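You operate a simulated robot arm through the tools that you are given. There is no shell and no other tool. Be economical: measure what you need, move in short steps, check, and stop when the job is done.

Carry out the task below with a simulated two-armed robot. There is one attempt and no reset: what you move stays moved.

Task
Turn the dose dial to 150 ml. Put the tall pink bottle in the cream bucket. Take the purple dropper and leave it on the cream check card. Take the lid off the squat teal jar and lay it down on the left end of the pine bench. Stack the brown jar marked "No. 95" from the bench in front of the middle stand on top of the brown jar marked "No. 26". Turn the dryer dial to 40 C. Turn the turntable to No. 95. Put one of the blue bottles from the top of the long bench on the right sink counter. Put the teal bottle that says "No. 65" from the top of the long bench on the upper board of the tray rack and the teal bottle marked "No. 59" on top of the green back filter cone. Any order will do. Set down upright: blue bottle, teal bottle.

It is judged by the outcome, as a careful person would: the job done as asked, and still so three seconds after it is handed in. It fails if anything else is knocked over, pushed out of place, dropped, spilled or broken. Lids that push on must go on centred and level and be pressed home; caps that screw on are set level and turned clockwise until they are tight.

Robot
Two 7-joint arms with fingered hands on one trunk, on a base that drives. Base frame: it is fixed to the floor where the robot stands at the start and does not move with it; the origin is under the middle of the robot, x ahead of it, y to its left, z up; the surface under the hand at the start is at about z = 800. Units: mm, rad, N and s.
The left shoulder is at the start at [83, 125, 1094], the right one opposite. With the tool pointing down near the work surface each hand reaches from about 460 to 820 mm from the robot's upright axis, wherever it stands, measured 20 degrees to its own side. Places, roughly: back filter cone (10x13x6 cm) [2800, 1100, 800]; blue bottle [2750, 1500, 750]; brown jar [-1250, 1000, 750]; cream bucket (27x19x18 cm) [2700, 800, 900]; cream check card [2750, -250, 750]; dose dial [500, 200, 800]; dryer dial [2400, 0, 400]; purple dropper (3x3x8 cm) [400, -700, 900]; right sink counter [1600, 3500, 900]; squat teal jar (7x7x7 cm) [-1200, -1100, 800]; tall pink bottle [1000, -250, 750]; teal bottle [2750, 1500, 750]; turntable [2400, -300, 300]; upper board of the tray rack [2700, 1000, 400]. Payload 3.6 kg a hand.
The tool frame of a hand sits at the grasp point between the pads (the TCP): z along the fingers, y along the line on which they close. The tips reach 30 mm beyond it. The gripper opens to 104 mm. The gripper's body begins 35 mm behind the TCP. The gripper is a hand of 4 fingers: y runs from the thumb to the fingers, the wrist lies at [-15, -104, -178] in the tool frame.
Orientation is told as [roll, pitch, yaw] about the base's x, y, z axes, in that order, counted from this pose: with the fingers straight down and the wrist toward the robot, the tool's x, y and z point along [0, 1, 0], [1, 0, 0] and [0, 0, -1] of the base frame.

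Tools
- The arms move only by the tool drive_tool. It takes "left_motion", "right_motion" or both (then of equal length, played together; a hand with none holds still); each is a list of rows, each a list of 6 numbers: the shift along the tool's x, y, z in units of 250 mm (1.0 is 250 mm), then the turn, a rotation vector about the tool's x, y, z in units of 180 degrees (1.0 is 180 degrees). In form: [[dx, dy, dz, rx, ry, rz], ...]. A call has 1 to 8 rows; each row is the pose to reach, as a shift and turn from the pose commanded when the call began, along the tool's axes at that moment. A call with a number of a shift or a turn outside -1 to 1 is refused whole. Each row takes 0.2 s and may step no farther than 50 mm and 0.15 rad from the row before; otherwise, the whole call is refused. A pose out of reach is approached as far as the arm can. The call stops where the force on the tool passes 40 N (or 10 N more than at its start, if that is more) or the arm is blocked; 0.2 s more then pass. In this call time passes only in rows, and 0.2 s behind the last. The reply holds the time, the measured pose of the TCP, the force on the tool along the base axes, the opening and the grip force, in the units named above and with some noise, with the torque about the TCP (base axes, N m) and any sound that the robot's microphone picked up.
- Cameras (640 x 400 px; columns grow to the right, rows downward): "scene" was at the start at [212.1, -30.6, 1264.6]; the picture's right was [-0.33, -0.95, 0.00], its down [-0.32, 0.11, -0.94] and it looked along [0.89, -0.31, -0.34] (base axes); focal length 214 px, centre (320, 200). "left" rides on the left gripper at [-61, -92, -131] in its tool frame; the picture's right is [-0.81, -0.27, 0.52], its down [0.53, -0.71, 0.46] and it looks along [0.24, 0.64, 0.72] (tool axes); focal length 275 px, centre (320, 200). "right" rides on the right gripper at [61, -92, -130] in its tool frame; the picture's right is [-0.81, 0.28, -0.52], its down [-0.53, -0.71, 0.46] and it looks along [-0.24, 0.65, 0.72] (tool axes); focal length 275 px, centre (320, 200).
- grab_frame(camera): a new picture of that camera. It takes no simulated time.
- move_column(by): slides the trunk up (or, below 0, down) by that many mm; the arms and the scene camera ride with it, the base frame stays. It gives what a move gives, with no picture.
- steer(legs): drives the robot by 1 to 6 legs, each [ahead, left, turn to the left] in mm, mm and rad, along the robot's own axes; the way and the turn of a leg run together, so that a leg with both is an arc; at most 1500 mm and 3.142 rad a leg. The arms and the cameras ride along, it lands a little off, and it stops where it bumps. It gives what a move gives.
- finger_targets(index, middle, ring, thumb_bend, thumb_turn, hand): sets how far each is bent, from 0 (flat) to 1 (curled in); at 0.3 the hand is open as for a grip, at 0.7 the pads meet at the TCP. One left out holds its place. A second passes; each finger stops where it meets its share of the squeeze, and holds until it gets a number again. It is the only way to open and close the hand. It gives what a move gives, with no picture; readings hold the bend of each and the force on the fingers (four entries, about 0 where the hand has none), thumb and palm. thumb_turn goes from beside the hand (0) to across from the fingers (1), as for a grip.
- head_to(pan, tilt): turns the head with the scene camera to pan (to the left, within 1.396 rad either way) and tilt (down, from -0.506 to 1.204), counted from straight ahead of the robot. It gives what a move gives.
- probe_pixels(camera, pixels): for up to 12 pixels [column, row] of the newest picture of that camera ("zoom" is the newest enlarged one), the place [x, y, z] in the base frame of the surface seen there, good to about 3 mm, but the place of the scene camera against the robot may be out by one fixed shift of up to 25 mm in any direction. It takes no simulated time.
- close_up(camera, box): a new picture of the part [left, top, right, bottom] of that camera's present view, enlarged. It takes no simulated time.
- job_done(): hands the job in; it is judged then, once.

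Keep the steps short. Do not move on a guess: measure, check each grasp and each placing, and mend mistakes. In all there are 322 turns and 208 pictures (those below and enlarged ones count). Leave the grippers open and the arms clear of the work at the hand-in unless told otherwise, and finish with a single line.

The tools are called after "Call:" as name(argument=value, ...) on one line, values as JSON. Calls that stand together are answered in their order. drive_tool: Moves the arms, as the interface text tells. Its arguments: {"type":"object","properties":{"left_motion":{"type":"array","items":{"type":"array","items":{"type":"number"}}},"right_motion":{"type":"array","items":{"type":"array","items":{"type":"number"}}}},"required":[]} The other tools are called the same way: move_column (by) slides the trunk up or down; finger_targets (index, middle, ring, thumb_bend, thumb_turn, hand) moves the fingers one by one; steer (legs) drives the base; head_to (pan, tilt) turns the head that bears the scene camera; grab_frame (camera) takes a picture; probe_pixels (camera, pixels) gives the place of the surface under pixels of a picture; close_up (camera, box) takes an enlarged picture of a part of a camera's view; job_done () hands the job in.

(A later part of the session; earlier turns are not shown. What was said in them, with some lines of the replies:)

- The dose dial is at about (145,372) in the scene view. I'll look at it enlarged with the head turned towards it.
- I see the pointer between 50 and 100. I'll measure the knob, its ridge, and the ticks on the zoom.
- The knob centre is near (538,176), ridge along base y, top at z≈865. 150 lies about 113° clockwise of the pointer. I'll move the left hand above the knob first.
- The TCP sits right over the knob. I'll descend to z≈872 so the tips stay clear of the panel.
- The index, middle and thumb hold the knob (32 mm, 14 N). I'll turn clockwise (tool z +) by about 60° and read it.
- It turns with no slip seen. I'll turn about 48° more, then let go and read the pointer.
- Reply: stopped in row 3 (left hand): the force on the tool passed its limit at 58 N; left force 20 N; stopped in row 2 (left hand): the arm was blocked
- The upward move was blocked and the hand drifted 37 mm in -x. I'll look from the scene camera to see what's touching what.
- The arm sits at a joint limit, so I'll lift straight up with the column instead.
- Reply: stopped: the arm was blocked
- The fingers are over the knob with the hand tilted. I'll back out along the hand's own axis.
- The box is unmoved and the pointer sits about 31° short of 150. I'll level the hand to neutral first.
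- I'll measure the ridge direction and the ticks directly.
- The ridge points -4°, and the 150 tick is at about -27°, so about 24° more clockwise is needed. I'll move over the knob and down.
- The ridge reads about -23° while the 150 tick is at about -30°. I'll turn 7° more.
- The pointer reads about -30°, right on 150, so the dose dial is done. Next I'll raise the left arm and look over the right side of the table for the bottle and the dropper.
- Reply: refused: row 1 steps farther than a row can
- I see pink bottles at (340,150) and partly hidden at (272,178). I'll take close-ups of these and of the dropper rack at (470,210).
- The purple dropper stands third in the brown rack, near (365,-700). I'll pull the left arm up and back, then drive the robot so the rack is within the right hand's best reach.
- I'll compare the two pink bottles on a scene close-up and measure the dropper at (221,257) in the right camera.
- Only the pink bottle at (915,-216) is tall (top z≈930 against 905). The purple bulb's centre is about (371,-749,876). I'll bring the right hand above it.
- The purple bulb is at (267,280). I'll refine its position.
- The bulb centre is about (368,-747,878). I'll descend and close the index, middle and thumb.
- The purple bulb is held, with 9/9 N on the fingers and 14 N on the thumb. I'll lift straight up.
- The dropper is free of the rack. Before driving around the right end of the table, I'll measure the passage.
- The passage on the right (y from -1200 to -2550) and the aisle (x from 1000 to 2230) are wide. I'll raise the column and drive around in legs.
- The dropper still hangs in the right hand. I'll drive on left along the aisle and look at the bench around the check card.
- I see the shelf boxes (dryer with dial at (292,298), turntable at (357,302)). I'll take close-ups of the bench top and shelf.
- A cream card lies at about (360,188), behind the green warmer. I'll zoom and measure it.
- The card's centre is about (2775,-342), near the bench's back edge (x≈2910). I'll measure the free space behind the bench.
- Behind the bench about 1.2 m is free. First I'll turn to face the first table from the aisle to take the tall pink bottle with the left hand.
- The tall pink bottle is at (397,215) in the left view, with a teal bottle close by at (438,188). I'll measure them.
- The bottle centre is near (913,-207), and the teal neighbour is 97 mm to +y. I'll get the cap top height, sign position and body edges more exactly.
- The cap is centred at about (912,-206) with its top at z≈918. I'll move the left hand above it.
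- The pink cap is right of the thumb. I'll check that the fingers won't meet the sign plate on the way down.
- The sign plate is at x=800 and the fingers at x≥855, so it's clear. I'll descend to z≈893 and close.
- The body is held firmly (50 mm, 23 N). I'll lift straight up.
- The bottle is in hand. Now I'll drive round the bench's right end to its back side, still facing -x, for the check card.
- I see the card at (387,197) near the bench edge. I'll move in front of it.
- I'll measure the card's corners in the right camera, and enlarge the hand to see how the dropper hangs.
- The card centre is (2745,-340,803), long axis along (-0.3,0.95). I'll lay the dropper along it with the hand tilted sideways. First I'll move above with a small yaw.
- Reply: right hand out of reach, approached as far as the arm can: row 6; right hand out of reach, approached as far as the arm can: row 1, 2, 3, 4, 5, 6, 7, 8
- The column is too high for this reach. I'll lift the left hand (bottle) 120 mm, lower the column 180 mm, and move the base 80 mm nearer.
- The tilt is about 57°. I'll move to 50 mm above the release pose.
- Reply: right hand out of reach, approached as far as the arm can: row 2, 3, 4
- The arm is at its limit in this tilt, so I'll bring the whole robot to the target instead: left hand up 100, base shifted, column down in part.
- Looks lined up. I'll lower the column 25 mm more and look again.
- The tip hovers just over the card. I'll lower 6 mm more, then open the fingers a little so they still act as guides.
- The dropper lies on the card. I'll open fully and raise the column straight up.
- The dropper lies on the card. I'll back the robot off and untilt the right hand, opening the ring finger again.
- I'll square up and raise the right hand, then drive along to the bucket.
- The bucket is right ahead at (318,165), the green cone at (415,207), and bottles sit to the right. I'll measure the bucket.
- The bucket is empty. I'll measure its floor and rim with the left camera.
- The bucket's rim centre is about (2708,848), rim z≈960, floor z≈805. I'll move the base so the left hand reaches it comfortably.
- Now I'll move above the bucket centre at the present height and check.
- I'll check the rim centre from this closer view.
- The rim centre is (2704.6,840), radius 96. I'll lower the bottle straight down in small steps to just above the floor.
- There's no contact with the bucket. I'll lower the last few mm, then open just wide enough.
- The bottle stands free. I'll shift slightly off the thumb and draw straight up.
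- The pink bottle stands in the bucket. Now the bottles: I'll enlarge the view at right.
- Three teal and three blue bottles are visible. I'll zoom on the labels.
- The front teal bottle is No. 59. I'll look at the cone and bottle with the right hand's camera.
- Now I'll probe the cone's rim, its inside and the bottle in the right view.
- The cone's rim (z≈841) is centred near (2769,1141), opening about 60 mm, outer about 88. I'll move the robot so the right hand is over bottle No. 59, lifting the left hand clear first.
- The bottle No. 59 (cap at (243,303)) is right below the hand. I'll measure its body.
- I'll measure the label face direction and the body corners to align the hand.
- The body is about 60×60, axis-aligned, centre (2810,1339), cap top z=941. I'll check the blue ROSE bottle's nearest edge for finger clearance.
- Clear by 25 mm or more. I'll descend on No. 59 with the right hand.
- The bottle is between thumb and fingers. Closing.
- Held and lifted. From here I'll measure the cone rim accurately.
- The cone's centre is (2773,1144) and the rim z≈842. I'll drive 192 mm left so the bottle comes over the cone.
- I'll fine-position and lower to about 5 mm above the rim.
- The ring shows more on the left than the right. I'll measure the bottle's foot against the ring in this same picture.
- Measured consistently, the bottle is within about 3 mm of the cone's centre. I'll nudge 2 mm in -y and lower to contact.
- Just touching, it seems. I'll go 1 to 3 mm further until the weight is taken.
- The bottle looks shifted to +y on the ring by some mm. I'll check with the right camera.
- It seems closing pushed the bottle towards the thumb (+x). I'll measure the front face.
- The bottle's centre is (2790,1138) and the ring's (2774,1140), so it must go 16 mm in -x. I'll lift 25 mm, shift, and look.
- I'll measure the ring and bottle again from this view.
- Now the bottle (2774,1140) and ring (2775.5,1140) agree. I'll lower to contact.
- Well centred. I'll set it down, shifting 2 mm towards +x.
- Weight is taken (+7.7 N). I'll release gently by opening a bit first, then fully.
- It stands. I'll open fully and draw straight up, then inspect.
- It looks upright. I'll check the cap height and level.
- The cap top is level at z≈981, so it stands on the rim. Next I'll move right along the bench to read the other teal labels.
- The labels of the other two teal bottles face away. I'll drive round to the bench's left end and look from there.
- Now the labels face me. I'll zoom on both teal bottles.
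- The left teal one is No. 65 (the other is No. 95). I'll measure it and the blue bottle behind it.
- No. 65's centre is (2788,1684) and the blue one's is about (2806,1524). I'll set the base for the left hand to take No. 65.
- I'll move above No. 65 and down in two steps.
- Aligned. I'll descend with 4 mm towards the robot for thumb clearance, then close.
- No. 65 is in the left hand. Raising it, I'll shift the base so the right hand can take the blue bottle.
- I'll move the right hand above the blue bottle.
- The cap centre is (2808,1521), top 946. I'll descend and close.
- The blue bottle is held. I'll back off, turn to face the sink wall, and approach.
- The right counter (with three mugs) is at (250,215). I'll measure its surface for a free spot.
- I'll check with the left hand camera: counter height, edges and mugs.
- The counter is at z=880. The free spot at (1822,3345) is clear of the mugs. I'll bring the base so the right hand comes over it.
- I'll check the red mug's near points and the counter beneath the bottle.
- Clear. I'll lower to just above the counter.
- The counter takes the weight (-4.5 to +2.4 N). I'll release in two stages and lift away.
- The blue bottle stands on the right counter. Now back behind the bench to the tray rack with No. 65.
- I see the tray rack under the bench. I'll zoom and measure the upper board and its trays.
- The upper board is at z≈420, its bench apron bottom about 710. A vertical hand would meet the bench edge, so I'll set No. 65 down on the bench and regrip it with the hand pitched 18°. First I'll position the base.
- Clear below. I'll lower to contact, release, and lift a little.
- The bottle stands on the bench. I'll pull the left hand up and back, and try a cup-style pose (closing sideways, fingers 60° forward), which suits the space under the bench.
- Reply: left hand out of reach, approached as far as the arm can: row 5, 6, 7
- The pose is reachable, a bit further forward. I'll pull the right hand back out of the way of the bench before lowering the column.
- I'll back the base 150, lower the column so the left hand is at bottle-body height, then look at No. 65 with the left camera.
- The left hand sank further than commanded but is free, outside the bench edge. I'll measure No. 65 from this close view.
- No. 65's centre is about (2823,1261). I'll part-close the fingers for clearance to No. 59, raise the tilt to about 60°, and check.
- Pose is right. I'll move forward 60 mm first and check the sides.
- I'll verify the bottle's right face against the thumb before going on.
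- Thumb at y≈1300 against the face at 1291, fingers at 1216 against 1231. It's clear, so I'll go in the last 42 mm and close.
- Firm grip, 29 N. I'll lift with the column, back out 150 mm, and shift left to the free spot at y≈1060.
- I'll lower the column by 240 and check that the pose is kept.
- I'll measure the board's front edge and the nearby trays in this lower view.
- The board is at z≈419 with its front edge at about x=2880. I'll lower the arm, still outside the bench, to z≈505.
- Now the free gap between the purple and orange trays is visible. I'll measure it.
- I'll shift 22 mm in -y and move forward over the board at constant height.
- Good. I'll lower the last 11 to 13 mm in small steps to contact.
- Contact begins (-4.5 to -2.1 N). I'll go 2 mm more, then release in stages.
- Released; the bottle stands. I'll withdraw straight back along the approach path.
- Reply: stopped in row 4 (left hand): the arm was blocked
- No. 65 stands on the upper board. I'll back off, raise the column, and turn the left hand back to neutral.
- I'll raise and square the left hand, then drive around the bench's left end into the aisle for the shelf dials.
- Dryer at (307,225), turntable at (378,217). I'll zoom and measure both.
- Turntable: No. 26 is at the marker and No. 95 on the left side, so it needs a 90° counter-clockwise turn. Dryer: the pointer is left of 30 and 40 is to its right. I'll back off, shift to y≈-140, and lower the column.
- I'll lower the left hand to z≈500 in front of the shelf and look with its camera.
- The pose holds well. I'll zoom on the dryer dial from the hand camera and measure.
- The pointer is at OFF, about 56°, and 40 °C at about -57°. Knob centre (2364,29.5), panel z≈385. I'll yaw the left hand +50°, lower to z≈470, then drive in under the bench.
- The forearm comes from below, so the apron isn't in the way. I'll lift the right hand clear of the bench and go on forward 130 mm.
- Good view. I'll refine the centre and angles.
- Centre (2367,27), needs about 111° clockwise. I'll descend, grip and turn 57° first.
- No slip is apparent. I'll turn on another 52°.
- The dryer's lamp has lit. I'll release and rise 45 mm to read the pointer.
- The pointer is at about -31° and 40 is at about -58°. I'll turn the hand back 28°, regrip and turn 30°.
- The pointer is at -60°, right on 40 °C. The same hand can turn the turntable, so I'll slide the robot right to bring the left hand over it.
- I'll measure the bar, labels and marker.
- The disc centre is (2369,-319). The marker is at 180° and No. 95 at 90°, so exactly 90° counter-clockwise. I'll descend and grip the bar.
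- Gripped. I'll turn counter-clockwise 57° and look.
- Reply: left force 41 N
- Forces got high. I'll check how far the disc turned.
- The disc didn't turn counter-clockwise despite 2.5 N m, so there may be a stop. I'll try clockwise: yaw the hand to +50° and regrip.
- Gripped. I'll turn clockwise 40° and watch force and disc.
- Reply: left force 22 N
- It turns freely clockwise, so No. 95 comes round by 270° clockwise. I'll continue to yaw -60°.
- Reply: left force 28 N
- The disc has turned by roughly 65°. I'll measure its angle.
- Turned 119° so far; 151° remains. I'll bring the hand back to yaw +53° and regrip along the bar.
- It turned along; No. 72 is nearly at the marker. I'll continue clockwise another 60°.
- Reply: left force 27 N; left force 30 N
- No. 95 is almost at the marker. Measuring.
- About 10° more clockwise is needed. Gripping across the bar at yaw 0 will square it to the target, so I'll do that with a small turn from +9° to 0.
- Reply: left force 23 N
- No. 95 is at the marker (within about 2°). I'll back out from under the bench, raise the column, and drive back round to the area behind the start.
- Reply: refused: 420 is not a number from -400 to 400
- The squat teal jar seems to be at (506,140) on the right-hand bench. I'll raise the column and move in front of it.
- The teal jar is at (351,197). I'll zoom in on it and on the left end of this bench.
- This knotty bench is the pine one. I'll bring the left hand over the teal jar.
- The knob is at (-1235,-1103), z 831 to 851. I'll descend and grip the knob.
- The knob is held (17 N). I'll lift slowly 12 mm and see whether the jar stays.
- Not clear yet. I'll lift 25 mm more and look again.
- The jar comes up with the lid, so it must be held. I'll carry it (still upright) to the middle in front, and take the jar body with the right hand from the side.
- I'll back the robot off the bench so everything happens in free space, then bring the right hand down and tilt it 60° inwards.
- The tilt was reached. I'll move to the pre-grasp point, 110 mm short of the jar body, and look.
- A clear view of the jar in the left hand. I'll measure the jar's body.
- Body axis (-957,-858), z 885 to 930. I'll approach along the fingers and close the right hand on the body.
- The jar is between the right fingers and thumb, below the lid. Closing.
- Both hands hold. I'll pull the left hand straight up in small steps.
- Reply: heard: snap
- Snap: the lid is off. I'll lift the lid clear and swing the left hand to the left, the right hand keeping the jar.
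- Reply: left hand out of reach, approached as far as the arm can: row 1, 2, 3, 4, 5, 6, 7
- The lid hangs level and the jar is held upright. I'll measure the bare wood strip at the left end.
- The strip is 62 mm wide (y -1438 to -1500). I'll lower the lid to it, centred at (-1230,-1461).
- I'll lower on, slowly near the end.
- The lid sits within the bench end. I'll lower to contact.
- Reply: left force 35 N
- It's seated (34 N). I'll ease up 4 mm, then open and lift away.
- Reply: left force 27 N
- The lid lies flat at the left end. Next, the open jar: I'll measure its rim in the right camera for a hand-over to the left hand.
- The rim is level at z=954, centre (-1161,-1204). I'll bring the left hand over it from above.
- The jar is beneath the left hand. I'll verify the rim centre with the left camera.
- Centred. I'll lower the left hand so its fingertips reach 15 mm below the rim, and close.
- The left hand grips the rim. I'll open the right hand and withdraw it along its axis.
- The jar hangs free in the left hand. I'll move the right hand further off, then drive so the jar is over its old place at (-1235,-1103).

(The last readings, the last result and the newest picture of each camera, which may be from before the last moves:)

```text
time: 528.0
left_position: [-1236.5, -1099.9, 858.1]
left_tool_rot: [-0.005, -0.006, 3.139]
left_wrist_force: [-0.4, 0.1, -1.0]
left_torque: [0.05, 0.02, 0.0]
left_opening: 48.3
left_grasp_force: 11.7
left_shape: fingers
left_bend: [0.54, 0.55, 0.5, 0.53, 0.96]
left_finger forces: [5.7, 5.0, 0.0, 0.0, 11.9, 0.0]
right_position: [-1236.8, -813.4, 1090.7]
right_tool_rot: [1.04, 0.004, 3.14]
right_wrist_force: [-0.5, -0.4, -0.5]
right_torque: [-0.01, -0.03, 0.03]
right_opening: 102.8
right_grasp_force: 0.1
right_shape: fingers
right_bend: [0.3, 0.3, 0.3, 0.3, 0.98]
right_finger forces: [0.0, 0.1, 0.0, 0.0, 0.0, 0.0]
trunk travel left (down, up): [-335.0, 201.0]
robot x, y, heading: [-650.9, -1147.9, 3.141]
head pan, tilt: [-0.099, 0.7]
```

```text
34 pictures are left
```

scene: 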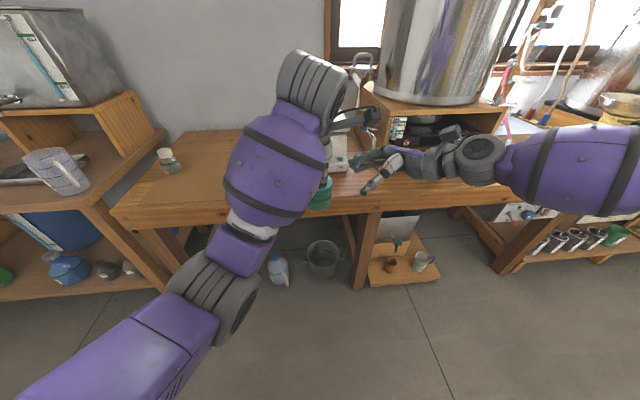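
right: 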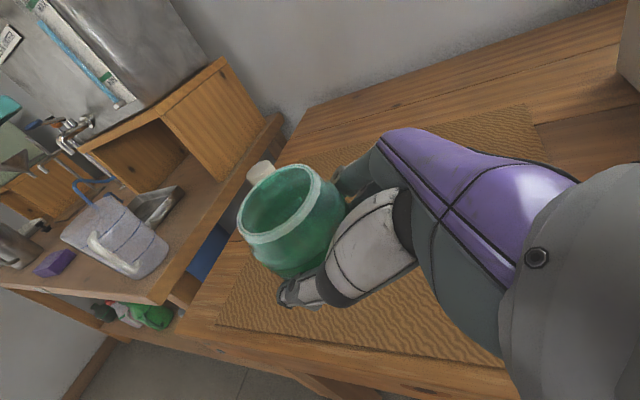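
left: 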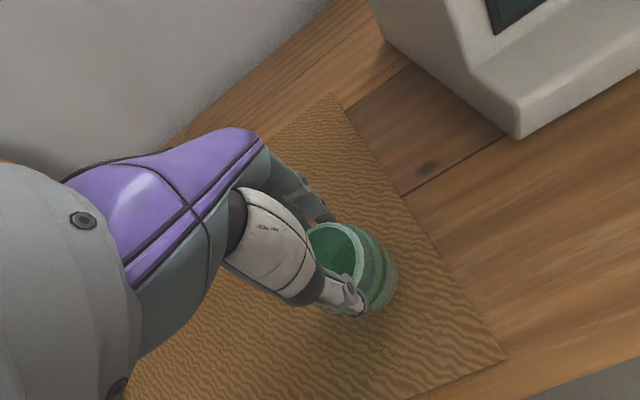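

Over its old place. I'll lower in 3 mm steps until contact.

Call:
drive_tool(left_motion=[[0, 0, 0.03, 0, 0, 0], [0, 0, 0.045, 0, 0, 0], [0, 0, 0.057, 0, 0, 0], [0, 0, 0.069, 0, 0, 0]])

Call:
drive_tool(left_motion=[[0, 0, 0.01, 0, 0, 0], [0, 0, 0.02, 0, 0, 0]])

```text
time: 529.0
left_position: [-1236.9, -1100.6, 842.8]
left_tool_rot: [-0.008, -0.012, 3.139]
left_wrist_force: [-1.6, 0.7, 11.5]
left_torque: [0.09, -0.23, -0.01]
left_opening: 48.6
left_grasp_force: 13.6
left_shape: fingers
left_bend: [0.54, 0.55, 0.5, 0.53, 0.96]
left_finger forces: [7.0, 6.6, 0.1, 0.0, 13.8, 0.1]
right_position: [-1236.5, -814.1, 1091.2]
right_tool_rot: [1.04, 0.002, 3.137]
right_wrist_force: [0.8, -0.8, -0.4]
right_torque: [0.02, -0.01, 0.0]
right_opening: 103.1
right_grasp_force: 0.1
right_shape: fingers
right_bend: [0.3, 0.3, 0.3, 0.3, 0.98]
right_finger forces: [0.1, 0.0, 0.0, 0.0, 0.0, 0.0]
trunk travel left (down, up): [-335.0, 201.0]
robot x, y, heading: [-645.6, -1150.7, 3.143]
head pan, tilt: [-0.099, 0.7]
```

```text
time: 529.6
left_position: [-1235.8, -1102.9, 838.1]
left_tool_rot: [-0.004, -0.007, 3.14]
left_wrist_force: [-4.5, 0.5, 21.1]
left_torque: [0.12, -0.23, 0.01]
left_opening: 49.3
left_grasp_force: 16.2
left_shape: fingers
left_bend: [0.53, 0.54, 0.5, 0.53, 0.95]
left_finger forces: [8.4, 8.1, 0.1, 0.0, 15.9, 0.0]
right_position: [-1235.0, -813.9, 1091.9]
right_tool_rot: [1.04, 0.001, 3.14]
right_wrist_force: [0.2, 0.3, 0.7]
right_torque: [0.0, -0.03, -0.02]
right_opening: 102.8
right_grasp_force: 0.0
right_shape: fingers
right_bend: [0.3, 0.3, 0.3, 0.3, 0.98]
right_finger forces: [0.1, 0.0, 0.0, 0.0, 0.1, 0.0]
trunk travel left (down, up): [-335.0, 201.0]
robot x, y, heading: [-644.6, -1148.2, 3.141]
head pan, tilt: [-0.099, 0.7]
```

The jar is on the bench. I'll release and lift away.

Call:
finger_targets(hand="left", index=0.3, middle=0.3, ring=0.3, thumb_bend=0.3)

Call:
drive_tool(left_motion=[[0, 0, -0.14, 0, 0, 0], [0, 0, -0.32, 0, 0, 0], [0, 0, -0.5, 0, 0, 0], [0, 0, -0.68, 0, 0, 0], [0, 0, -0.86, 0, 0, 0]])

Call:
grab_frame(camera="left")

```text
time: 530.6
left_position: [-1236.3, -1100.7, 835.9]
left_tool_rot: [-0.004, -0.004, 3.137]
left_wrist_force: [0.2, 0.0, 0.2]
left_torque: [0.0, -0.01, -0.02]
left_opening: 102.8
left_grasp_force: 0.1
left_shape: fingers
left_bend: [0.3, 0.3, 0.3, 0.3, 0.97]
left_finger forces: [0.1, 0.0, 0.1, 0.0, 0.1, 0.0]
right_position: [-1235.7, -812.6, 1090.7]
right_tool_rot: [1.039, 0.002, 3.137]
right_wrist_force: [-1.2, -0.2, -0.2]
right_torque: [0.04, 0.0, 0.03]
right_opening: 102.7
right_grasp_force: 0.0
right_shape: fingers
right_bend: [0.3, 0.3, 0.3, 0.3, 0.98]
right_finger forces: [0.0, 0.0, 0.0, 0.1, 0.1, 0.0]
trunk travel left (down, up): [-335.0, 201.0]
robot x, y, heading: [-649.4, -1142.9, 3.146]
head pan, tilt: [-0.099, 0.7]
```

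```text
time: 531.8
left_position: [-1239.6, -1101.7, 1048.8]
left_tool_rot: [-0.003, -0.005, 3.136]
left_wrist_force: [0.5, 0.8, 0.1]
left_torque: [0.0, -0.01, 0.02]
left_opening: 102.8
left_grasp_force: 0.1
left_shape: fingers
left_bend: [0.3, 0.3, 0.3, 0.3, 0.97]
left_finger forces: [0.0, 0.0, 0.0, 0.0, 0.0, 0.1]
left hand out of reach, approached as far as the arm can: row 5
right_position: [-1236.4, -812.3, 1090.5]
right_tool_rot: [1.039, 0.002, 3.137]
right_wrist_force: [-0.4, -0.1, -0.4]
right_torque: [0.01, 0.0, 0.0]
right_opening: 102.7
right_grasp_force: 0.1
right_shape: fingers
right_bend: [0.3, 0.3, 0.3, 0.3, 0.98]
right_finger forces: [0.0, 0.1, 0.0, 0.1, 0.1, 0.1]
trunk travel left (down, up): [-335.0, 201.0]
robot x, y, heading: [-647.5, -1148.2, 3.142]
head pan, tilt: [-0.099, 0.7]
```

```text
33 pictures are left
```

left: 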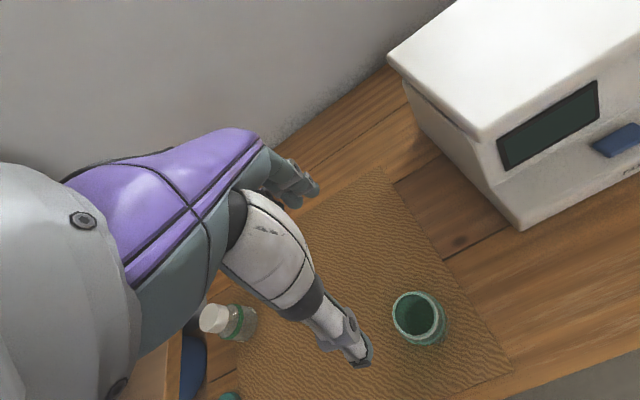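

The jar stands open in its place. I'll back off, untilt the right hand, and drive along to the brown jars.

Call:
steer(legs=[[-280, 0, 0]])

Call:
drive_tool(right_motion=[[0, 0, 0, 0, -0.045, 0], [0, 0, 0, 0, -0.09, 0], [0, 0, 0, 0, -0.135, 0], [0, 0, 0, 0, -0.18, 0], [0, 0, 0, 0, -0.225, 0], [0, 0, 0, 0, -0.27, 0], [0, 0, 0, 0, -0.315, 0], [0, 0, 0, 0, -0.331, 0]])

Call:
steer(legs=[[0, -1400, 0], [0, -600, 0]])

Call:
head_to(pan=0.0, tilt=0.55)

Call:
grab_frame(camera="scene")

```text
time: 533.7
left_position: [-961.9, -1102.7, 1049.6]
left_tool_rot: [-0.006, -0.008, 3.138]
left_wrist_force: [0.5, 0.2, 0.0]
left_torque: [0.02, -0.02, -0.05]
left_opening: 102.9
left_grasp_force: 0.0
left_shape: fingers
left_bend: [0.3, 0.3, 0.3, 0.3, 0.97]
left_finger forces: [0.0, 0.0, 0.0, 0.0, 0.1, 0.0]
right_position: [-957.2, -812.8, 1092.7]
right_tool_rot: [1.041, 0.002, 3.141]
right_wrist_force: [0.4, 0.9, 0.0]
right_torque: [0.07, -0.01, 0.0]
right_opening: 103.1
right_grasp_force: 0.0
right_shape: fingers
right_bend: [0.3, 0.3, 0.3, 0.3, 0.98]
right_finger forces: [0.1, 0.0, 0.0, 0.0, 0.0, 0.0]
trunk travel left (down, up): [-335.0, 201.0]
robot x, y, heading: [-369.3, -1146.4, 3.141]
head pan, tilt: [-0.099, 0.7]
```

```text
time: 535.5
left_position: [-962.3, -1101.5, 1049.2]
left_tool_rot: [-0.005, -0.007, 3.136]
left_wrist_force: [-0.3, 0.3, 0.6]
left_torque: [0.0, 0.03, -0.01]
left_opening: 103.0
left_grasp_force: 0.0
left_shape: fingers
left_bend: [0.3, 0.3, 0.3, 0.3, 0.97]
left_finger forces: [0.0, 0.0, 0.0, 0.0, 0.1, 0.0]
right_position: [-957.8, -813.7, 1092.0]
right_tool_rot: [0.001, 0.002, 3.137]
right_wrist_force: [0.2, 0.3, 0.0]
right_torque: [0.01, -0.03, -0.01]
right_opening: 103.0
right_grasp_force: 0.1
right_shape: fingers
right_bend: [0.3, 0.3, 0.3, 0.3, 0.98]
right_finger forces: [0.1, 0.0, 0.1, 0.0, 0.0, 0.1]
trunk travel left (down, up): [-335.0, 201.0]
robot x, y, heading: [-365.5, -1148.1, 3.14]
head pan, tilt: [-0.099, 0.7]
```

```text
time: 553.2
left_position: [-941.6, 897.9, 1049.6]
left_tool_rot: [-0.005, -0.006, 3.123]
left_wrist_force: [-0.2, 0.1, 0.1]
left_torque: [0.0, 0.04, 0.02]
left_opening: 102.6
left_grasp_force: 0.0
left_shape: fingers
left_bend: [0.3, 0.3, 0.3, 0.3, 0.97]
left_finger forces: [0.0, 0.0, 0.0, 0.0, 0.0, 0.0]
right_position: [-935.3, 1187.1, 1091.2]
right_tool_rot: [0.001, 0.002, 3.128]
right_wrist_force: [-1.2, -0.2, -0.3]
right_torque: [0.01, 0.01, 0.03]
right_opening: 103.2
right_grasp_force: 0.1
right_shape: fingers
right_bend: [0.3, 0.3, 0.3, 0.3, 0.98]
right_finger forces: [0.1, 0.1, 0.0, 0.0, 0.0, 0.1]
trunk travel left (down, up): [-335.0, 201.0]
robot x, y, heading: [-350.9, 839.7, 3.123]
head pan, tilt: [-0.099, 0.7]
```

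```text
time: 554.0
left_position: [-941.1, 896.5, 1049.1]
left_tool_rot: [-0.004, -0.007, 3.122]
left_wrist_force: [-0.9, -0.8, 0.9]
left_torque: [-0.02, 0.01, 0.05]
left_opening: 102.9
left_grasp_force: 0.1
left_shape: fingers
left_bend: [0.3, 0.3, 0.3, 0.3, 0.97]
left_finger forces: [0.0, 0.1, 0.0, 0.1, 0.0, 0.0]
right_position: [-934.1, 1186.4, 1090.0]
right_tool_rot: [0.0, 0.002, 3.128]
right_wrist_force: [0.1, -0.2, -0.7]
right_torque: [0.01, -0.02, 0.02]
right_opening: 102.6
right_grasp_force: 0.0
right_shape: fingers
right_bend: [0.3, 0.3, 0.3, 0.3, 0.98]
right_finger forces: [0.1, 0.1, 0.0, 0.0, 0.1, 0.0]
trunk travel left (down, up): [-335.0, 201.0]
robot x, y, heading: [-353.8, 846.8, 3.124]
head pan, tilt: [0.0, 0.55]
```

```text
32 pictures are left
```

scene: 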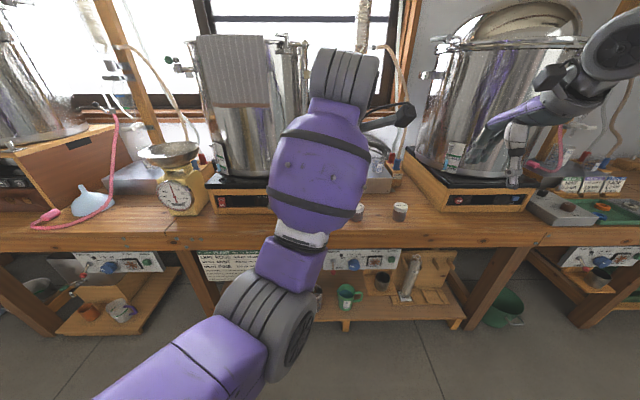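

Two small brown jars are at (358,212) and (400,212). I'll zoom to read them and look with the left camera.

Call:
close_up(camera="scene", box=[330, 180, 430, 240])

Call:
grab_frame(camera="left")

```text
6.40 times, centred on (380, 210) of scene
```

zoom: 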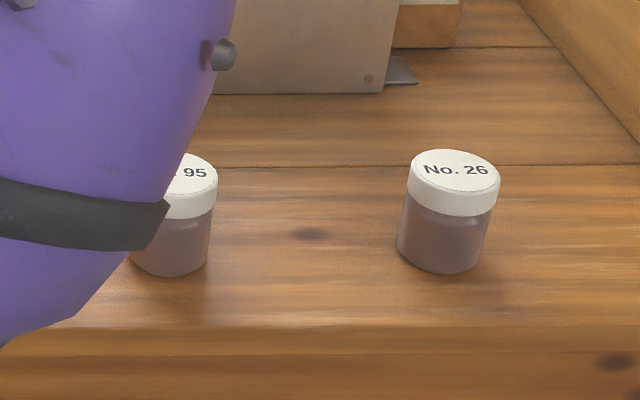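

```text
30 pictures are left
```

left: 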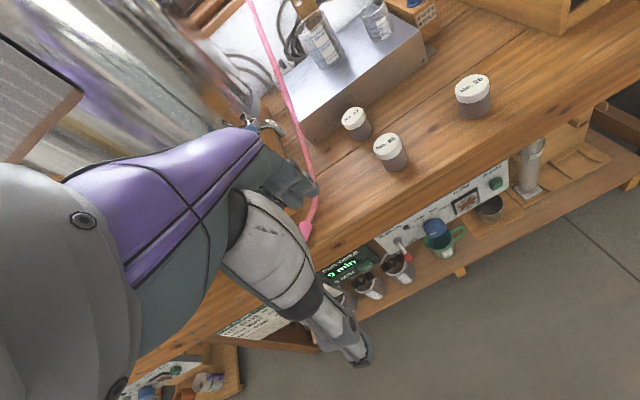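

I'll zoom on the three jars in the left camera and measure them.

Call:
close_up(camera="left", box=[330, 60, 510, 180])

Call:
probe_pixels(camera="left", pixels=[[388, 144], [394, 162], [354, 116], [473, 84], [476, 105], [400, 175], [385, 135], [470, 76], [310, 215], [305, 120]])

```text
3.33 times, centred on (420, 120) of left
```

zoom: 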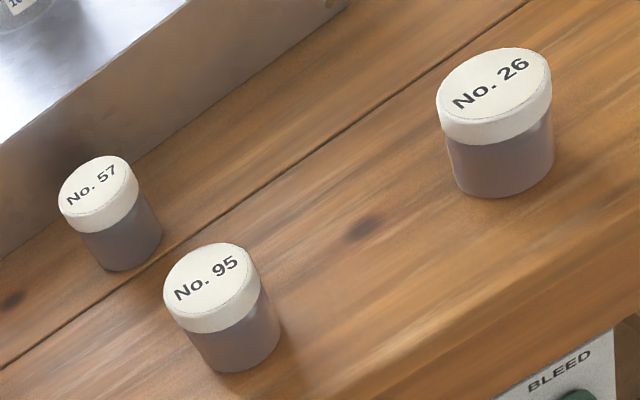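

```text
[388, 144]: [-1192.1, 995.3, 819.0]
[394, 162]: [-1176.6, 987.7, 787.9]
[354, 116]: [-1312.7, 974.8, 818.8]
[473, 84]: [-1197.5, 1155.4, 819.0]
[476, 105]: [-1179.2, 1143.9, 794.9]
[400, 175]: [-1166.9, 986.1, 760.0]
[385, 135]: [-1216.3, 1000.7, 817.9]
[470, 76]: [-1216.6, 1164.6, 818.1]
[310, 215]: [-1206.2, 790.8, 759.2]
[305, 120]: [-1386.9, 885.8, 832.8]
```

No. 95 is at (-1200,997), No. 26 at (-1203,1159), tops at z=819. I'll set the hands and base so the left hand comes over No. 95.

Call:
drive_tool(left_motion=[[0.18, 0, 0, 0, 0, 0], [0.36, 0, 0, 0, 0, 0], [0.54, 0, 0, 0, 0, 0], [0.72, 0, 0, 0, 0, 0], [0.85, 0, 0, 0, 0, 0]], right_motion=[[0, -0.1, 0, 0, 0, 0], [0, -0.2, 0, 0, 0, 0], [0, -0.3, 0, 0, 0, 0], [0, -0.4, 0, 0, 0, 0], [0, -0.4, 0, 0, 0, 0]])

Call:
steer(legs=[[0, -310, 0.017], [200, 0, 0]])

Call:
grab_frame(camera="left")

```text
time: 555.1
left_position: [-947.2, 683.9, 1046.9]
left_tool_rot: [-0.004, -0.007, 3.125]
left_wrist_force: [-0.5, 0.2, 0.4]
left_torque: [0.03, -0.02, 0.01]
left_opening: 103.0
left_grasp_force: 0.1
left_shape: fingers
left_bend: [0.3, 0.3, 0.3, 0.3, 0.97]
left_finger forces: [0.1, 0.1, 0.1, 0.0, 0.0, 0.0]
left hand out of reach, approached as far as the arm can: row 1, 2, 3, 4
right_position: [-833.5, 1184.5, 1090.3]
right_tool_rot: [0.0, 0.003, 3.126]
right_wrist_force: [0.5, -0.6, -0.5]
right_torque: [0.03, -0.02, -0.01]
right_opening: 103.1
right_grasp_force: 0.0
right_shape: fingers
right_bend: [0.3, 0.3, 0.3, 0.3, 0.98]
right_finger forces: [0.1, 0.0, 0.1, 0.1, 0.0, 0.0]
trunk travel left (down, up): [-335.0, 201.0]
robot x, y, heading: [-348.9, 846.3, 3.127]
head pan, tilt: [0.0, 0.55]
```

```text
time: 559.6
left_position: [-1142.4, 983.9, 1047.9]
left_tool_rot: [-0.007, -0.007, -3.141]
left_wrist_force: [-0.7, 0.6, 0.5]
left_torque: [-0.04, -0.03, -0.02]
left_opening: 102.6
left_grasp_force: 0.1
left_shape: fingers
left_bend: [0.3, 0.3, 0.3, 0.3, 0.97]
left_finger forces: [0.1, 0.0, 0.0, 0.0, 0.0, 0.1]
right_position: [-1039.4, 1485.9, 1091.5]
right_tool_rot: [0.0, 0.003, -3.139]
right_wrist_force: [-0.4, -0.2, 0.3]
right_torque: [-0.02, -0.02, 0.02]
right_opening: 102.6
right_grasp_force: 0.1
right_shape: fingers
right_bend: [0.3, 0.3, 0.3, 0.3, 0.98]
right_finger forces: [0.0, 0.1, 0.0, 0.1, 0.1, 0.1]
trunk travel left (down, up): [-335.0, 201.0]
robot x, y, heading: [-551.1, 1155.3, -3.139]
head pan, tilt: [0.0, 0.55]
```

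```text
28 pictures are left
```

left: 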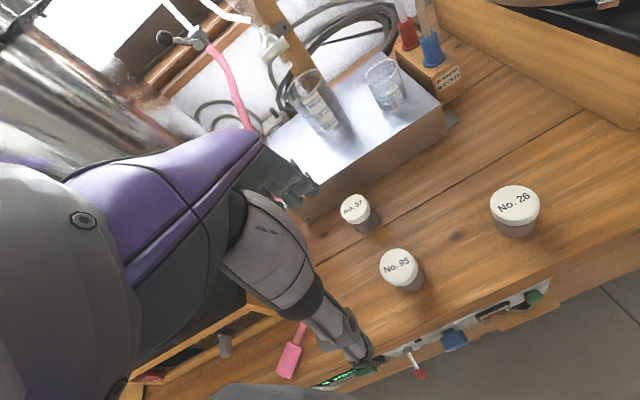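

I'll measure both caps accurately.

Call:
probe_pixels(camera="left", pixels=[[399, 266], [383, 268], [415, 264], [398, 250], [400, 282], [515, 205], [494, 207], [537, 203], [514, 188], [516, 222]])

```text
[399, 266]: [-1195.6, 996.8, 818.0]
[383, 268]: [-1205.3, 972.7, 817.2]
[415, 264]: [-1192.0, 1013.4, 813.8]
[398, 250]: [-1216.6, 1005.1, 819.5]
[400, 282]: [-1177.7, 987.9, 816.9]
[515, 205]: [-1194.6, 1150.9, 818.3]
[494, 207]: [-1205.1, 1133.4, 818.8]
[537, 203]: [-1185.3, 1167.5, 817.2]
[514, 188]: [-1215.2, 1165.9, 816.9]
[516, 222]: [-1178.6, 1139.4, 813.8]
```

No. 95's centre is (-1197,995), No. 26's is (-1196,1151.5). I'll descend on No. 95.

Call:
drive_tool(left_motion=[[-0.022, 0.117, 0.1, 0, 0, 0], [-0.044, 0.234, 0.2, 0, 0, 0], [-0.044, 0.234, 0.38, 0, 0, 0], [-0.044, 0.234, 0.56, 0, 0, 0], [-0.044, 0.234, 0.74, 0, 0, 0], [-0.044, 0.234, 0.88, 0, 0, 0], [-0.044, 0.234, 0.931, 0, 0, 0]])

Call:
grab_frame(camera="left")

```text
time: 561.2
left_position: [-1203.0, 997.4, 815.4]
left_tool_rot: [-0.005, -0.01, -3.14]
left_wrist_force: [0.4, -0.4, 0.8]
left_torque: [0.05, 0.02, -0.03]
left_opening: 102.9
left_grasp_force: 0.1
left_shape: fingers
left_bend: [0.3, 0.3, 0.3, 0.3, 0.97]
left_finger forces: [0.0, 0.0, 0.1, 0.0, 0.0, 0.0]
right_position: [-1038.0, 1485.7, 1091.2]
right_tool_rot: [-0.001, 0.003, -3.139]
right_wrist_force: [-0.3, -0.6, -0.2]
right_torque: [-0.01, 0.03, -0.03]
right_opening: 103.2
right_grasp_force: 0.1
right_shape: fingers
right_bend: [0.3, 0.3, 0.3, 0.3, 0.98]
right_finger forces: [0.0, 0.1, 0.0, 0.0, 0.0, 0.0]
trunk travel left (down, up): [-335.0, 201.0]
robot x, y, heading: [-547.6, 1150.1, -3.138]
head pan, tilt: [0.0, 0.55]
```

```text
27 pictures are left
```

left: 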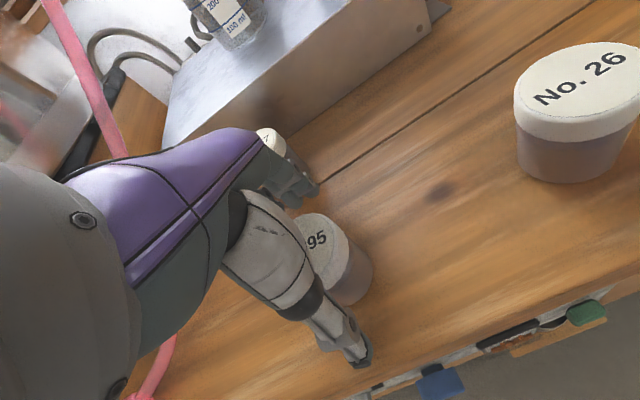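

The jar is between thumb and fingers; No. 57 is clear. Closing and lifting.

Call:
finger_targets(hand="left", index=0.75, middle=0.75, ring=0.5, thumb_bend=0.75)

Call:
drive_tool(left_motion=[[0, 0, -0.08, 0, 0, 0], [0, 0, -0.2, 0, 0, 0], [0, 0, -0.35, 0, 0, 0], [0, 0, -0.5, 0, 0, 0]])

Call:
grab_frame(camera="left")

```text
time: 562.2
left_position: [-1201.8, 997.3, 815.9]
left_tool_rot: [-0.006, -0.01, -3.139]
left_wrist_force: [-0.9, -0.8, 1.2]
left_torque: [-0.01, 0.06, -0.01]
left_opening: 38.2
left_grasp_force: 15.0
left_shape: fingers
left_bend: [0.58, 0.59, 0.5, 0.56, 0.96]
left_finger forces: [6.8, 7.5, 0.0, 0.0, 14.3, 0.1]
right_position: [-1039.2, 1485.8, 1091.9]
right_tool_rot: [0.001, 0.003, -3.14]
right_wrist_force: [0.0, 0.0, -0.3]
right_torque: [0.02, 0.02, 0.01]
right_opening: 102.8
right_grasp_force: 0.0
right_shape: fingers
right_bend: [0.3, 0.3, 0.3, 0.3, 0.98]
right_finger forces: [0.0, 0.0, 0.1, 0.0, 0.0, 0.1]
trunk travel left (down, up): [-335.0, 201.0]
robot x, y, heading: [-549.1, 1152.9, -3.137]
head pan, tilt: [0.0, 0.55]
```

```text
time: 563.2
left_position: [-1201.0, 996.8, 940.6]
left_tool_rot: [-0.005, -0.006, -3.139]
left_wrist_force: [0.7, 0.8, -0.5]
left_torque: [-0.01, 0.0, -0.01]
left_opening: 38.4
left_grasp_force: 13.9
left_shape: fingers
left_bend: [0.58, 0.59, 0.5, 0.56, 0.96]
left_finger forces: [6.6, 7.2, 0.0, 0.0, 14.3, 0.1]
right_position: [-1038.8, 1485.1, 1091.4]
right_tool_rot: [-0.001, 0.002, -3.14]
right_wrist_force: [0.0, -0.4, 0.4]
right_torque: [0.0, 0.0, 0.01]
right_opening: 102.8
right_grasp_force: 0.1
right_shape: fingers
right_bend: [0.3, 0.3, 0.3, 0.3, 0.98]
right_finger forces: [0.1, 0.0, 0.1, 0.0, 0.0, 0.0]
trunk travel left (down, up): [-335.0, 201.0]
robot x, y, heading: [-548.0, 1152.5, -3.135]
head pan, tilt: [0.0, 0.55]
```

```text
26 pictures are left
```

left: 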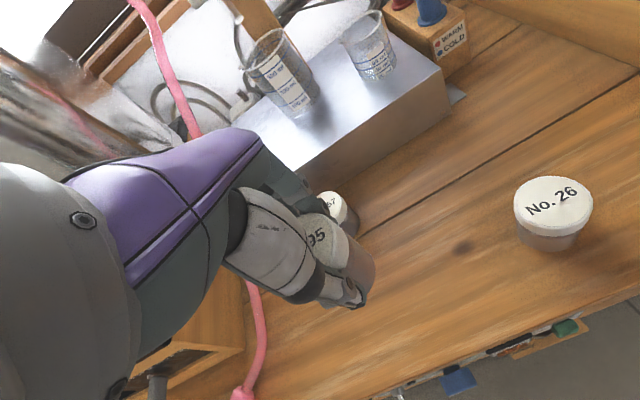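

No. 95 is held. I'll measure its position in the hand to align with No. 26.

Call:
close_up(camera="left", box=[280, 180, 420, 320])

Call:
probe_pixels(camera="left", pixels=[[373, 268], [360, 250], [352, 232], [370, 285], [340, 235], [325, 235], [553, 205], [531, 207], [577, 203], [551, 184], [556, 228]])

```text
2.86 times, centred on (350, 250) of left
```

zoom: 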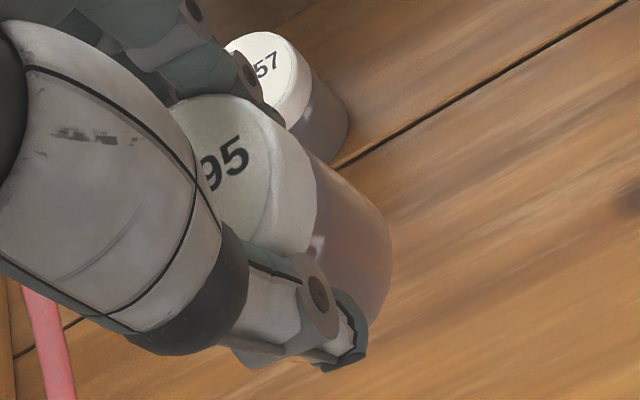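

```text
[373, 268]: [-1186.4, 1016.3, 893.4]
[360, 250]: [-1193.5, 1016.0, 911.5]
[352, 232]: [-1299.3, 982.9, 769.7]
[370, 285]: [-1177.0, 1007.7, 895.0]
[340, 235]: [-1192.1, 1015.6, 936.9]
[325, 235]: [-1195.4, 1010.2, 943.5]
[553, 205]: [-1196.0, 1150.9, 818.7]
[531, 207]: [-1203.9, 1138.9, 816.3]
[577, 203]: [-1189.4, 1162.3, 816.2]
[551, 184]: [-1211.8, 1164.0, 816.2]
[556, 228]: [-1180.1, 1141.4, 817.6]
```

The jar axis is 9 mm towards the thumb from the TCP. I'll move over No. 26 at TCP (-1205,1151).

Call:
drive_tool(left_motion=[[-0.16, 0.004, 0, 0, 0, 0], [-0.32, 0.008, 0, 0, 0, 0], [-0.48, 0.012, 0, 0, 0, 0], [-0.618, 0.016, 0, 0, 0, 0], [-0.618, 0.016, 0.1, 0, 0, 0], [-0.618, 0.016, 0.19, 0, 0, 0]])

Call:
close_up(camera="left", box=[280, 180, 480, 360])

Call:
probe_pixels(camera="zoom", pixels=[[300, 230], [320, 260], [340, 330], [350, 300], [290, 180], [330, 290]])

```text
time: 564.6
left_position: [-1205.9, 1151.1, 894.4]
left_tool_rot: [-0.005, -0.007, -3.139]
left_wrist_force: [-0.1, -0.5, -1.4]
left_torque: [0.0, -0.01, -0.03]
left_opening: 38.2
left_grasp_force: 14.6
left_shape: fingers
left_bend: [0.58, 0.59, 0.5, 0.56, 0.96]
left_finger forces: [6.6, 7.1, 0.0, 0.1, 14.1, 0.0]
right_position: [-1038.6, 1486.0, 1091.5]
right_tool_rot: [-0.001, 0.002, -3.14]
right_wrist_force: [0.7, -0.4, 0.9]
right_torque: [-0.01, 0.04, 0.0]
right_opening: 102.9
right_grasp_force: 0.1
right_shape: fingers
right_bend: [0.3, 0.3, 0.3, 0.3, 0.98]
right_finger forces: [0.1, 0.1, 0.0, 0.0, 0.0, 0.0]
trunk travel left (down, up): [-335.0, 201.0]
robot x, y, heading: [-547.9, 1154.2, -3.138]
head pan, tilt: [0.0, 0.55]
```

```text
2.22 times, centred on (380, 270) of left
```

zoom: 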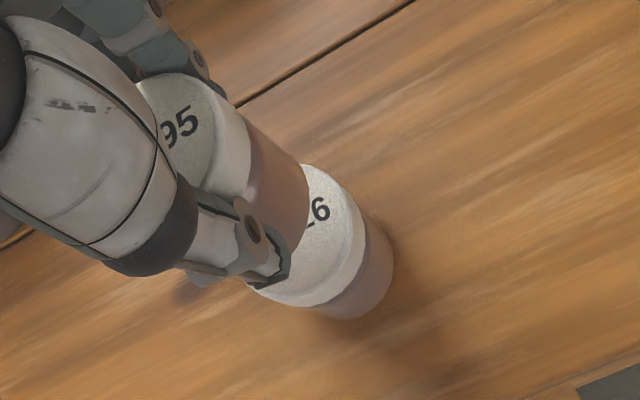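

```text
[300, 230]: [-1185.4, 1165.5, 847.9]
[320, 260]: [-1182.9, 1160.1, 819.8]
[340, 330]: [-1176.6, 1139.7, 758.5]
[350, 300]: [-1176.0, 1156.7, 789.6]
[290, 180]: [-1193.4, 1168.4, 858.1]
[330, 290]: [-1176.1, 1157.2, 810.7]
```

Aligned within 2 mm. I'll lower to contact.

Call:
drive_tool(left_motion=[[-0.005, 0, 0.04, 0, 0, 0], [-0.005, 0, 0.064, 0, 0, 0], [-0.005, 0, 0.072, 0, 0, 0], [-0.005, 0, 0.08, 0, 0, 0]])

Call:
close_up(camera="left", box=[280, 180, 480, 360])

```text
time: 565.6
left_position: [-1205.1, 1151.3, 873.4]
left_tool_rot: [-0.005, -0.009, -3.138]
left_wrist_force: [-0.7, 0.3, 0.5]
left_torque: [-0.02, 0.03, 0.02]
left_opening: 38.4
left_grasp_force: 13.6
left_shape: fingers
left_bend: [0.58, 0.59, 0.5, 0.56, 0.96]
left_finger forces: [6.7, 7.3, 0.0, 0.0, 14.4, 0.1]
right_position: [-1037.6, 1485.7, 1091.7]
right_tool_rot: [0.001, 0.003, -3.14]
right_wrist_force: [0.5, -0.6, -0.1]
right_torque: [-0.03, -0.02, 0.0]
right_opening: 103.0
right_grasp_force: 0.0
right_shape: fingers
right_bend: [0.3, 0.3, 0.3, 0.3, 0.98]
right_finger forces: [0.0, 0.1, 0.0, 0.0, 0.0, 0.0]
trunk travel left (down, up): [-335.0, 201.0]
robot x, y, heading: [-543.7, 1152.7, -3.137]
head pan, tilt: [0.0, 0.55]
```

```text
2.22 times, centred on (380, 270) of left
```

zoom: 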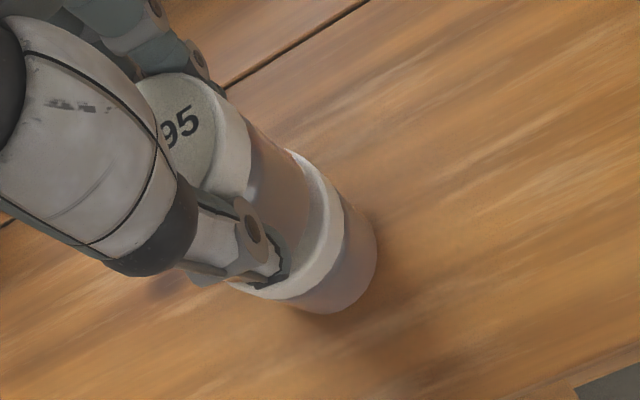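

Nearly touching and well centred. 1.5 mm more, then release in two stages.

Call:
drive_tool(left_motion=[[0, 0, 0.004, 0, 0, 0], [0, 0, 0.008, 0, 0, 0]])

Call:
finger_targets(hand="left", index=0.5, middle=0.5, ring=0.45, thumb_bend=0.48)

Call:
finger_targets(hand="left", index=0.3, middle=0.3, ring=0.3, thumb_bend=0.3)

Call:
close_up(camera="left", box=[280, 180, 480, 360])

```text
time: 566.2
left_position: [-1206.3, 1152.4, 873.3]
left_tool_rot: [-0.005, -0.009, -3.139]
left_wrist_force: [0.5, -0.1, 6.1]
left_torque: [-0.03, 0.12, -0.03]
left_opening: 38.4
left_grasp_force: 15.3
left_shape: fingers
left_bend: [0.58, 0.59, 0.5, 0.56, 0.96]
left_finger forces: [6.8, 8.3, 0.1, 0.1, 15.1, 0.1]
right_position: [-1039.1, 1485.3, 1092.1]
right_tool_rot: [-0.001, 0.001, -3.141]
right_wrist_force: [-0.6, 0.1, 0.3]
right_torque: [0.02, 0.0, 0.0]
right_opening: 102.9
right_grasp_force: 0.1
right_shape: fingers
right_bend: [0.3, 0.3, 0.3, 0.3, 0.98]
right_finger forces: [0.1, 0.0, 0.0, 0.1, 0.0, 0.0]
trunk travel left (down, up): [-335.0, 201.0]
robot x, y, heading: [-546.5, 1155.4, -3.139]
head pan, tilt: [0.0, 0.55]
```

```text
time: 567.2
left_position: [-1206.3, 1151.6, 871.4]
left_tool_rot: [-0.005, -0.007, -3.139]
left_wrist_force: [0.0, -0.5, 0.5]
left_torque: [-0.01, -0.01, 0.06]
left_opening: 54.1
left_grasp_force: 0.0
left_shape: fingers
left_bend: [0.5, 0.5, 0.45, 0.48, 0.97]
left_finger forces: [0.0, 0.1, 0.0, 0.0, 0.1, 0.0]
right_position: [-1038.7, 1484.8, 1092.0]
right_tool_rot: [-0.001, 0.002, -3.139]
right_wrist_force: [0.5, -0.3, 0.3]
right_torque: [-0.03, 0.0, 0.0]
right_opening: 102.8
right_grasp_force: 0.0
right_shape: fingers
right_bend: [0.3, 0.3, 0.3, 0.3, 0.98]
right_finger forces: [0.1, 0.1, 0.0, 0.0, 0.0, 0.0]
trunk travel left (down, up): [-335.0, 201.0]
robot x, y, heading: [-549.7, 1155.9, -3.134]
head pan, tilt: [0.0, 0.55]
```

```text
time: 568.2
left_position: [-1206.6, 1152.5, 871.0]
left_tool_rot: [-0.004, -0.007, -3.14]
left_wrist_force: [1.0, 1.0, 0.6]
left_torque: [-0.03, 0.0, -0.02]
left_opening: 103.1
left_grasp_force: 0.2
left_shape: fingers
left_bend: [0.3, 0.3, 0.3, 0.3, 0.97]
left_finger forces: [0.0, 0.0, 0.0, 0.0, 0.0, 0.1]
right_position: [-1038.8, 1485.4, 1091.6]
right_tool_rot: [0.0, 0.0, -3.14]
right_wrist_force: [0.0, 0.3, 0.5]
right_torque: [-0.01, 0.0, 0.0]
right_opening: 103.1
right_grasp_force: 0.1
right_shape: fingers
right_bend: [0.3, 0.3, 0.3, 0.3, 0.98]
right_finger forces: [0.0, 0.0, 0.1, 0.0, 0.0, 0.0]
trunk travel left (down, up): [-335.0, 201.0]
robot x, y, heading: [-545.5, 1154.7, -3.137]
head pan, tilt: [0.0, 0.55]
```

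```text
2.22 times, centred on (380, 270) of left
```

zoom: 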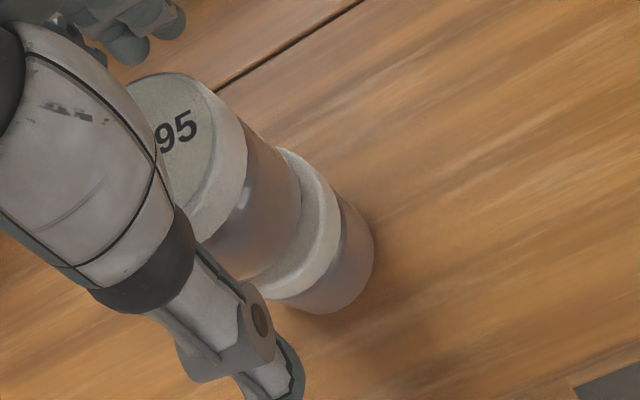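

Stacked. I'll draw the left hand straight up and check.

Call:
drive_tool(left_motion=[[0, 0, -0.12, 0, 0, 0], [0, 0, -0.28, 0, 0, 0], [0, 0, -0.45, 0, 0, 0], [0, 0, -0.62, 0, 0, 0]])

Call:
close_up(camera="left", box=[280, 180, 520, 360])

Call:
probe_pixels(camera="zoom", pixels=[[260, 190], [280, 210], [300, 200], [270, 220], [330, 250], [345, 280]])

```text
time: 569.2
left_position: [-1205.4, 1150.6, 1027.5]
left_tool_rot: [-0.006, -0.006, -3.141]
left_wrist_force: [0.0, -0.4, 0.3]
left_torque: [-0.01, 0.01, 0.0]
left_opening: 102.6
left_grasp_force: 0.1
left_shape: fingers
left_bend: [0.3, 0.3, 0.3, 0.3, 0.97]
left_finger forces: [0.1, 0.1, 0.0, 0.0, 0.0, 0.0]
right_position: [-1040.6, 1486.0, 1091.7]
right_tool_rot: [0.0, 0.001, -3.139]
right_wrist_force: [0.9, 0.7, -0.8]
right_torque: [0.0, 0.0, 0.02]
right_opening: 102.9
right_grasp_force: 0.0
right_shape: fingers
right_bend: [0.3, 0.3, 0.3, 0.3, 0.98]
right_finger forces: [0.0, 0.0, 0.0, 0.0, 0.1, 0.0]
trunk travel left (down, up): [-335.0, 201.0]
robot x, y, heading: [-551.2, 1150.8, -3.135]
head pan, tilt: [0.0, 0.55]
```

```text
2.22 times, centred on (400, 270) of left
```

zoom: 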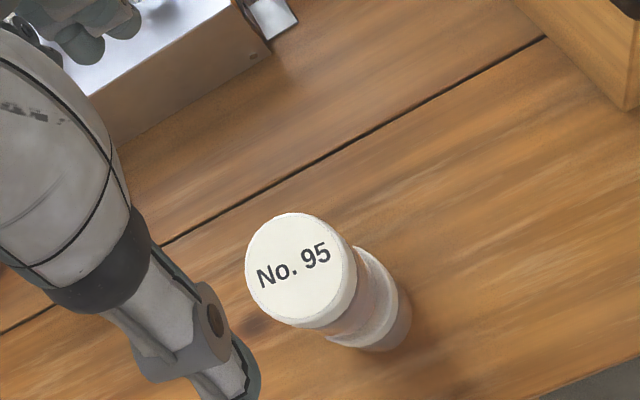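

```text
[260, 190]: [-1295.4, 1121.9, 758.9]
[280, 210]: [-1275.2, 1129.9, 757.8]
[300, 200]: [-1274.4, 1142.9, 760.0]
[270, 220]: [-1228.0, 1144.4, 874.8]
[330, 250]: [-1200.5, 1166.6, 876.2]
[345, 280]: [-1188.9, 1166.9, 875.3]
```

Cap top at z≈876, standing square on No. 26. I'll back away from the bench, take a last look, and hand in.

Call:
steer(legs=[[-280, 0, 0]])

Call:
grab_frame(camera="scene")

```text
time: 571.2
left_position: [-927.5, 1152.9, 1028.8]
left_tool_rot: [-0.005, -0.008, -3.14]
left_wrist_force: [-0.6, 0.6, -1.2]
left_torque: [-0.04, 0.04, 0.02]
left_opening: 102.9
left_grasp_force: 0.0
left_shape: fingers
left_bend: [0.3, 0.3, 0.3, 0.3, 0.97]
left_finger forces: [0.0, 0.0, 0.0, 0.0, 0.0, 0.1]
right_position: [-759.8, 1487.6, 1092.3]
right_tool_rot: [0.0, 0.002, -3.14]
right_wrist_force: [0.6, -0.1, 0.3]
right_torque: [0.02, 0.02, 0.05]
right_opening: 103.0
right_grasp_force: 0.1
right_shape: fingers
right_bend: [0.3, 0.3, 0.3, 0.3, 0.98]
right_finger forces: [0.0, 0.1, 0.0, 0.0, 0.0, 0.1]
trunk travel left (down, up): [-335.0, 201.0]
robot x, y, heading: [-266.6, 1156.8, -3.139]
head pan, tilt: [0.0, 0.55]
```

```text
20 pictures are left
```

scene: 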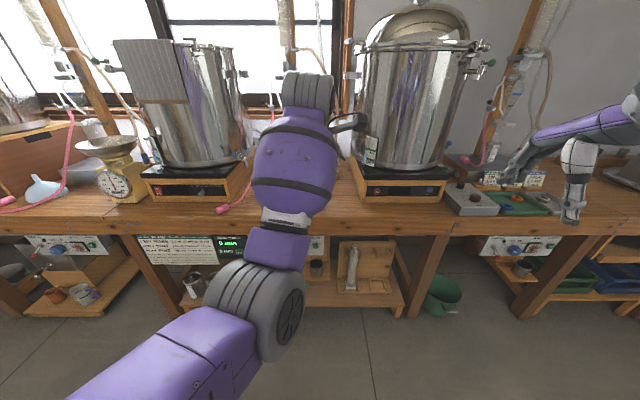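

The arms are clear of the work, both hands are open, and every task has been done and checked. I'm handing in.

Call:
job_done()

```text
The job is handed in.
```

I finished all ten tasks and handed the job in; each was checked by camera as it was done, with nothing seen knocked over or dropped.
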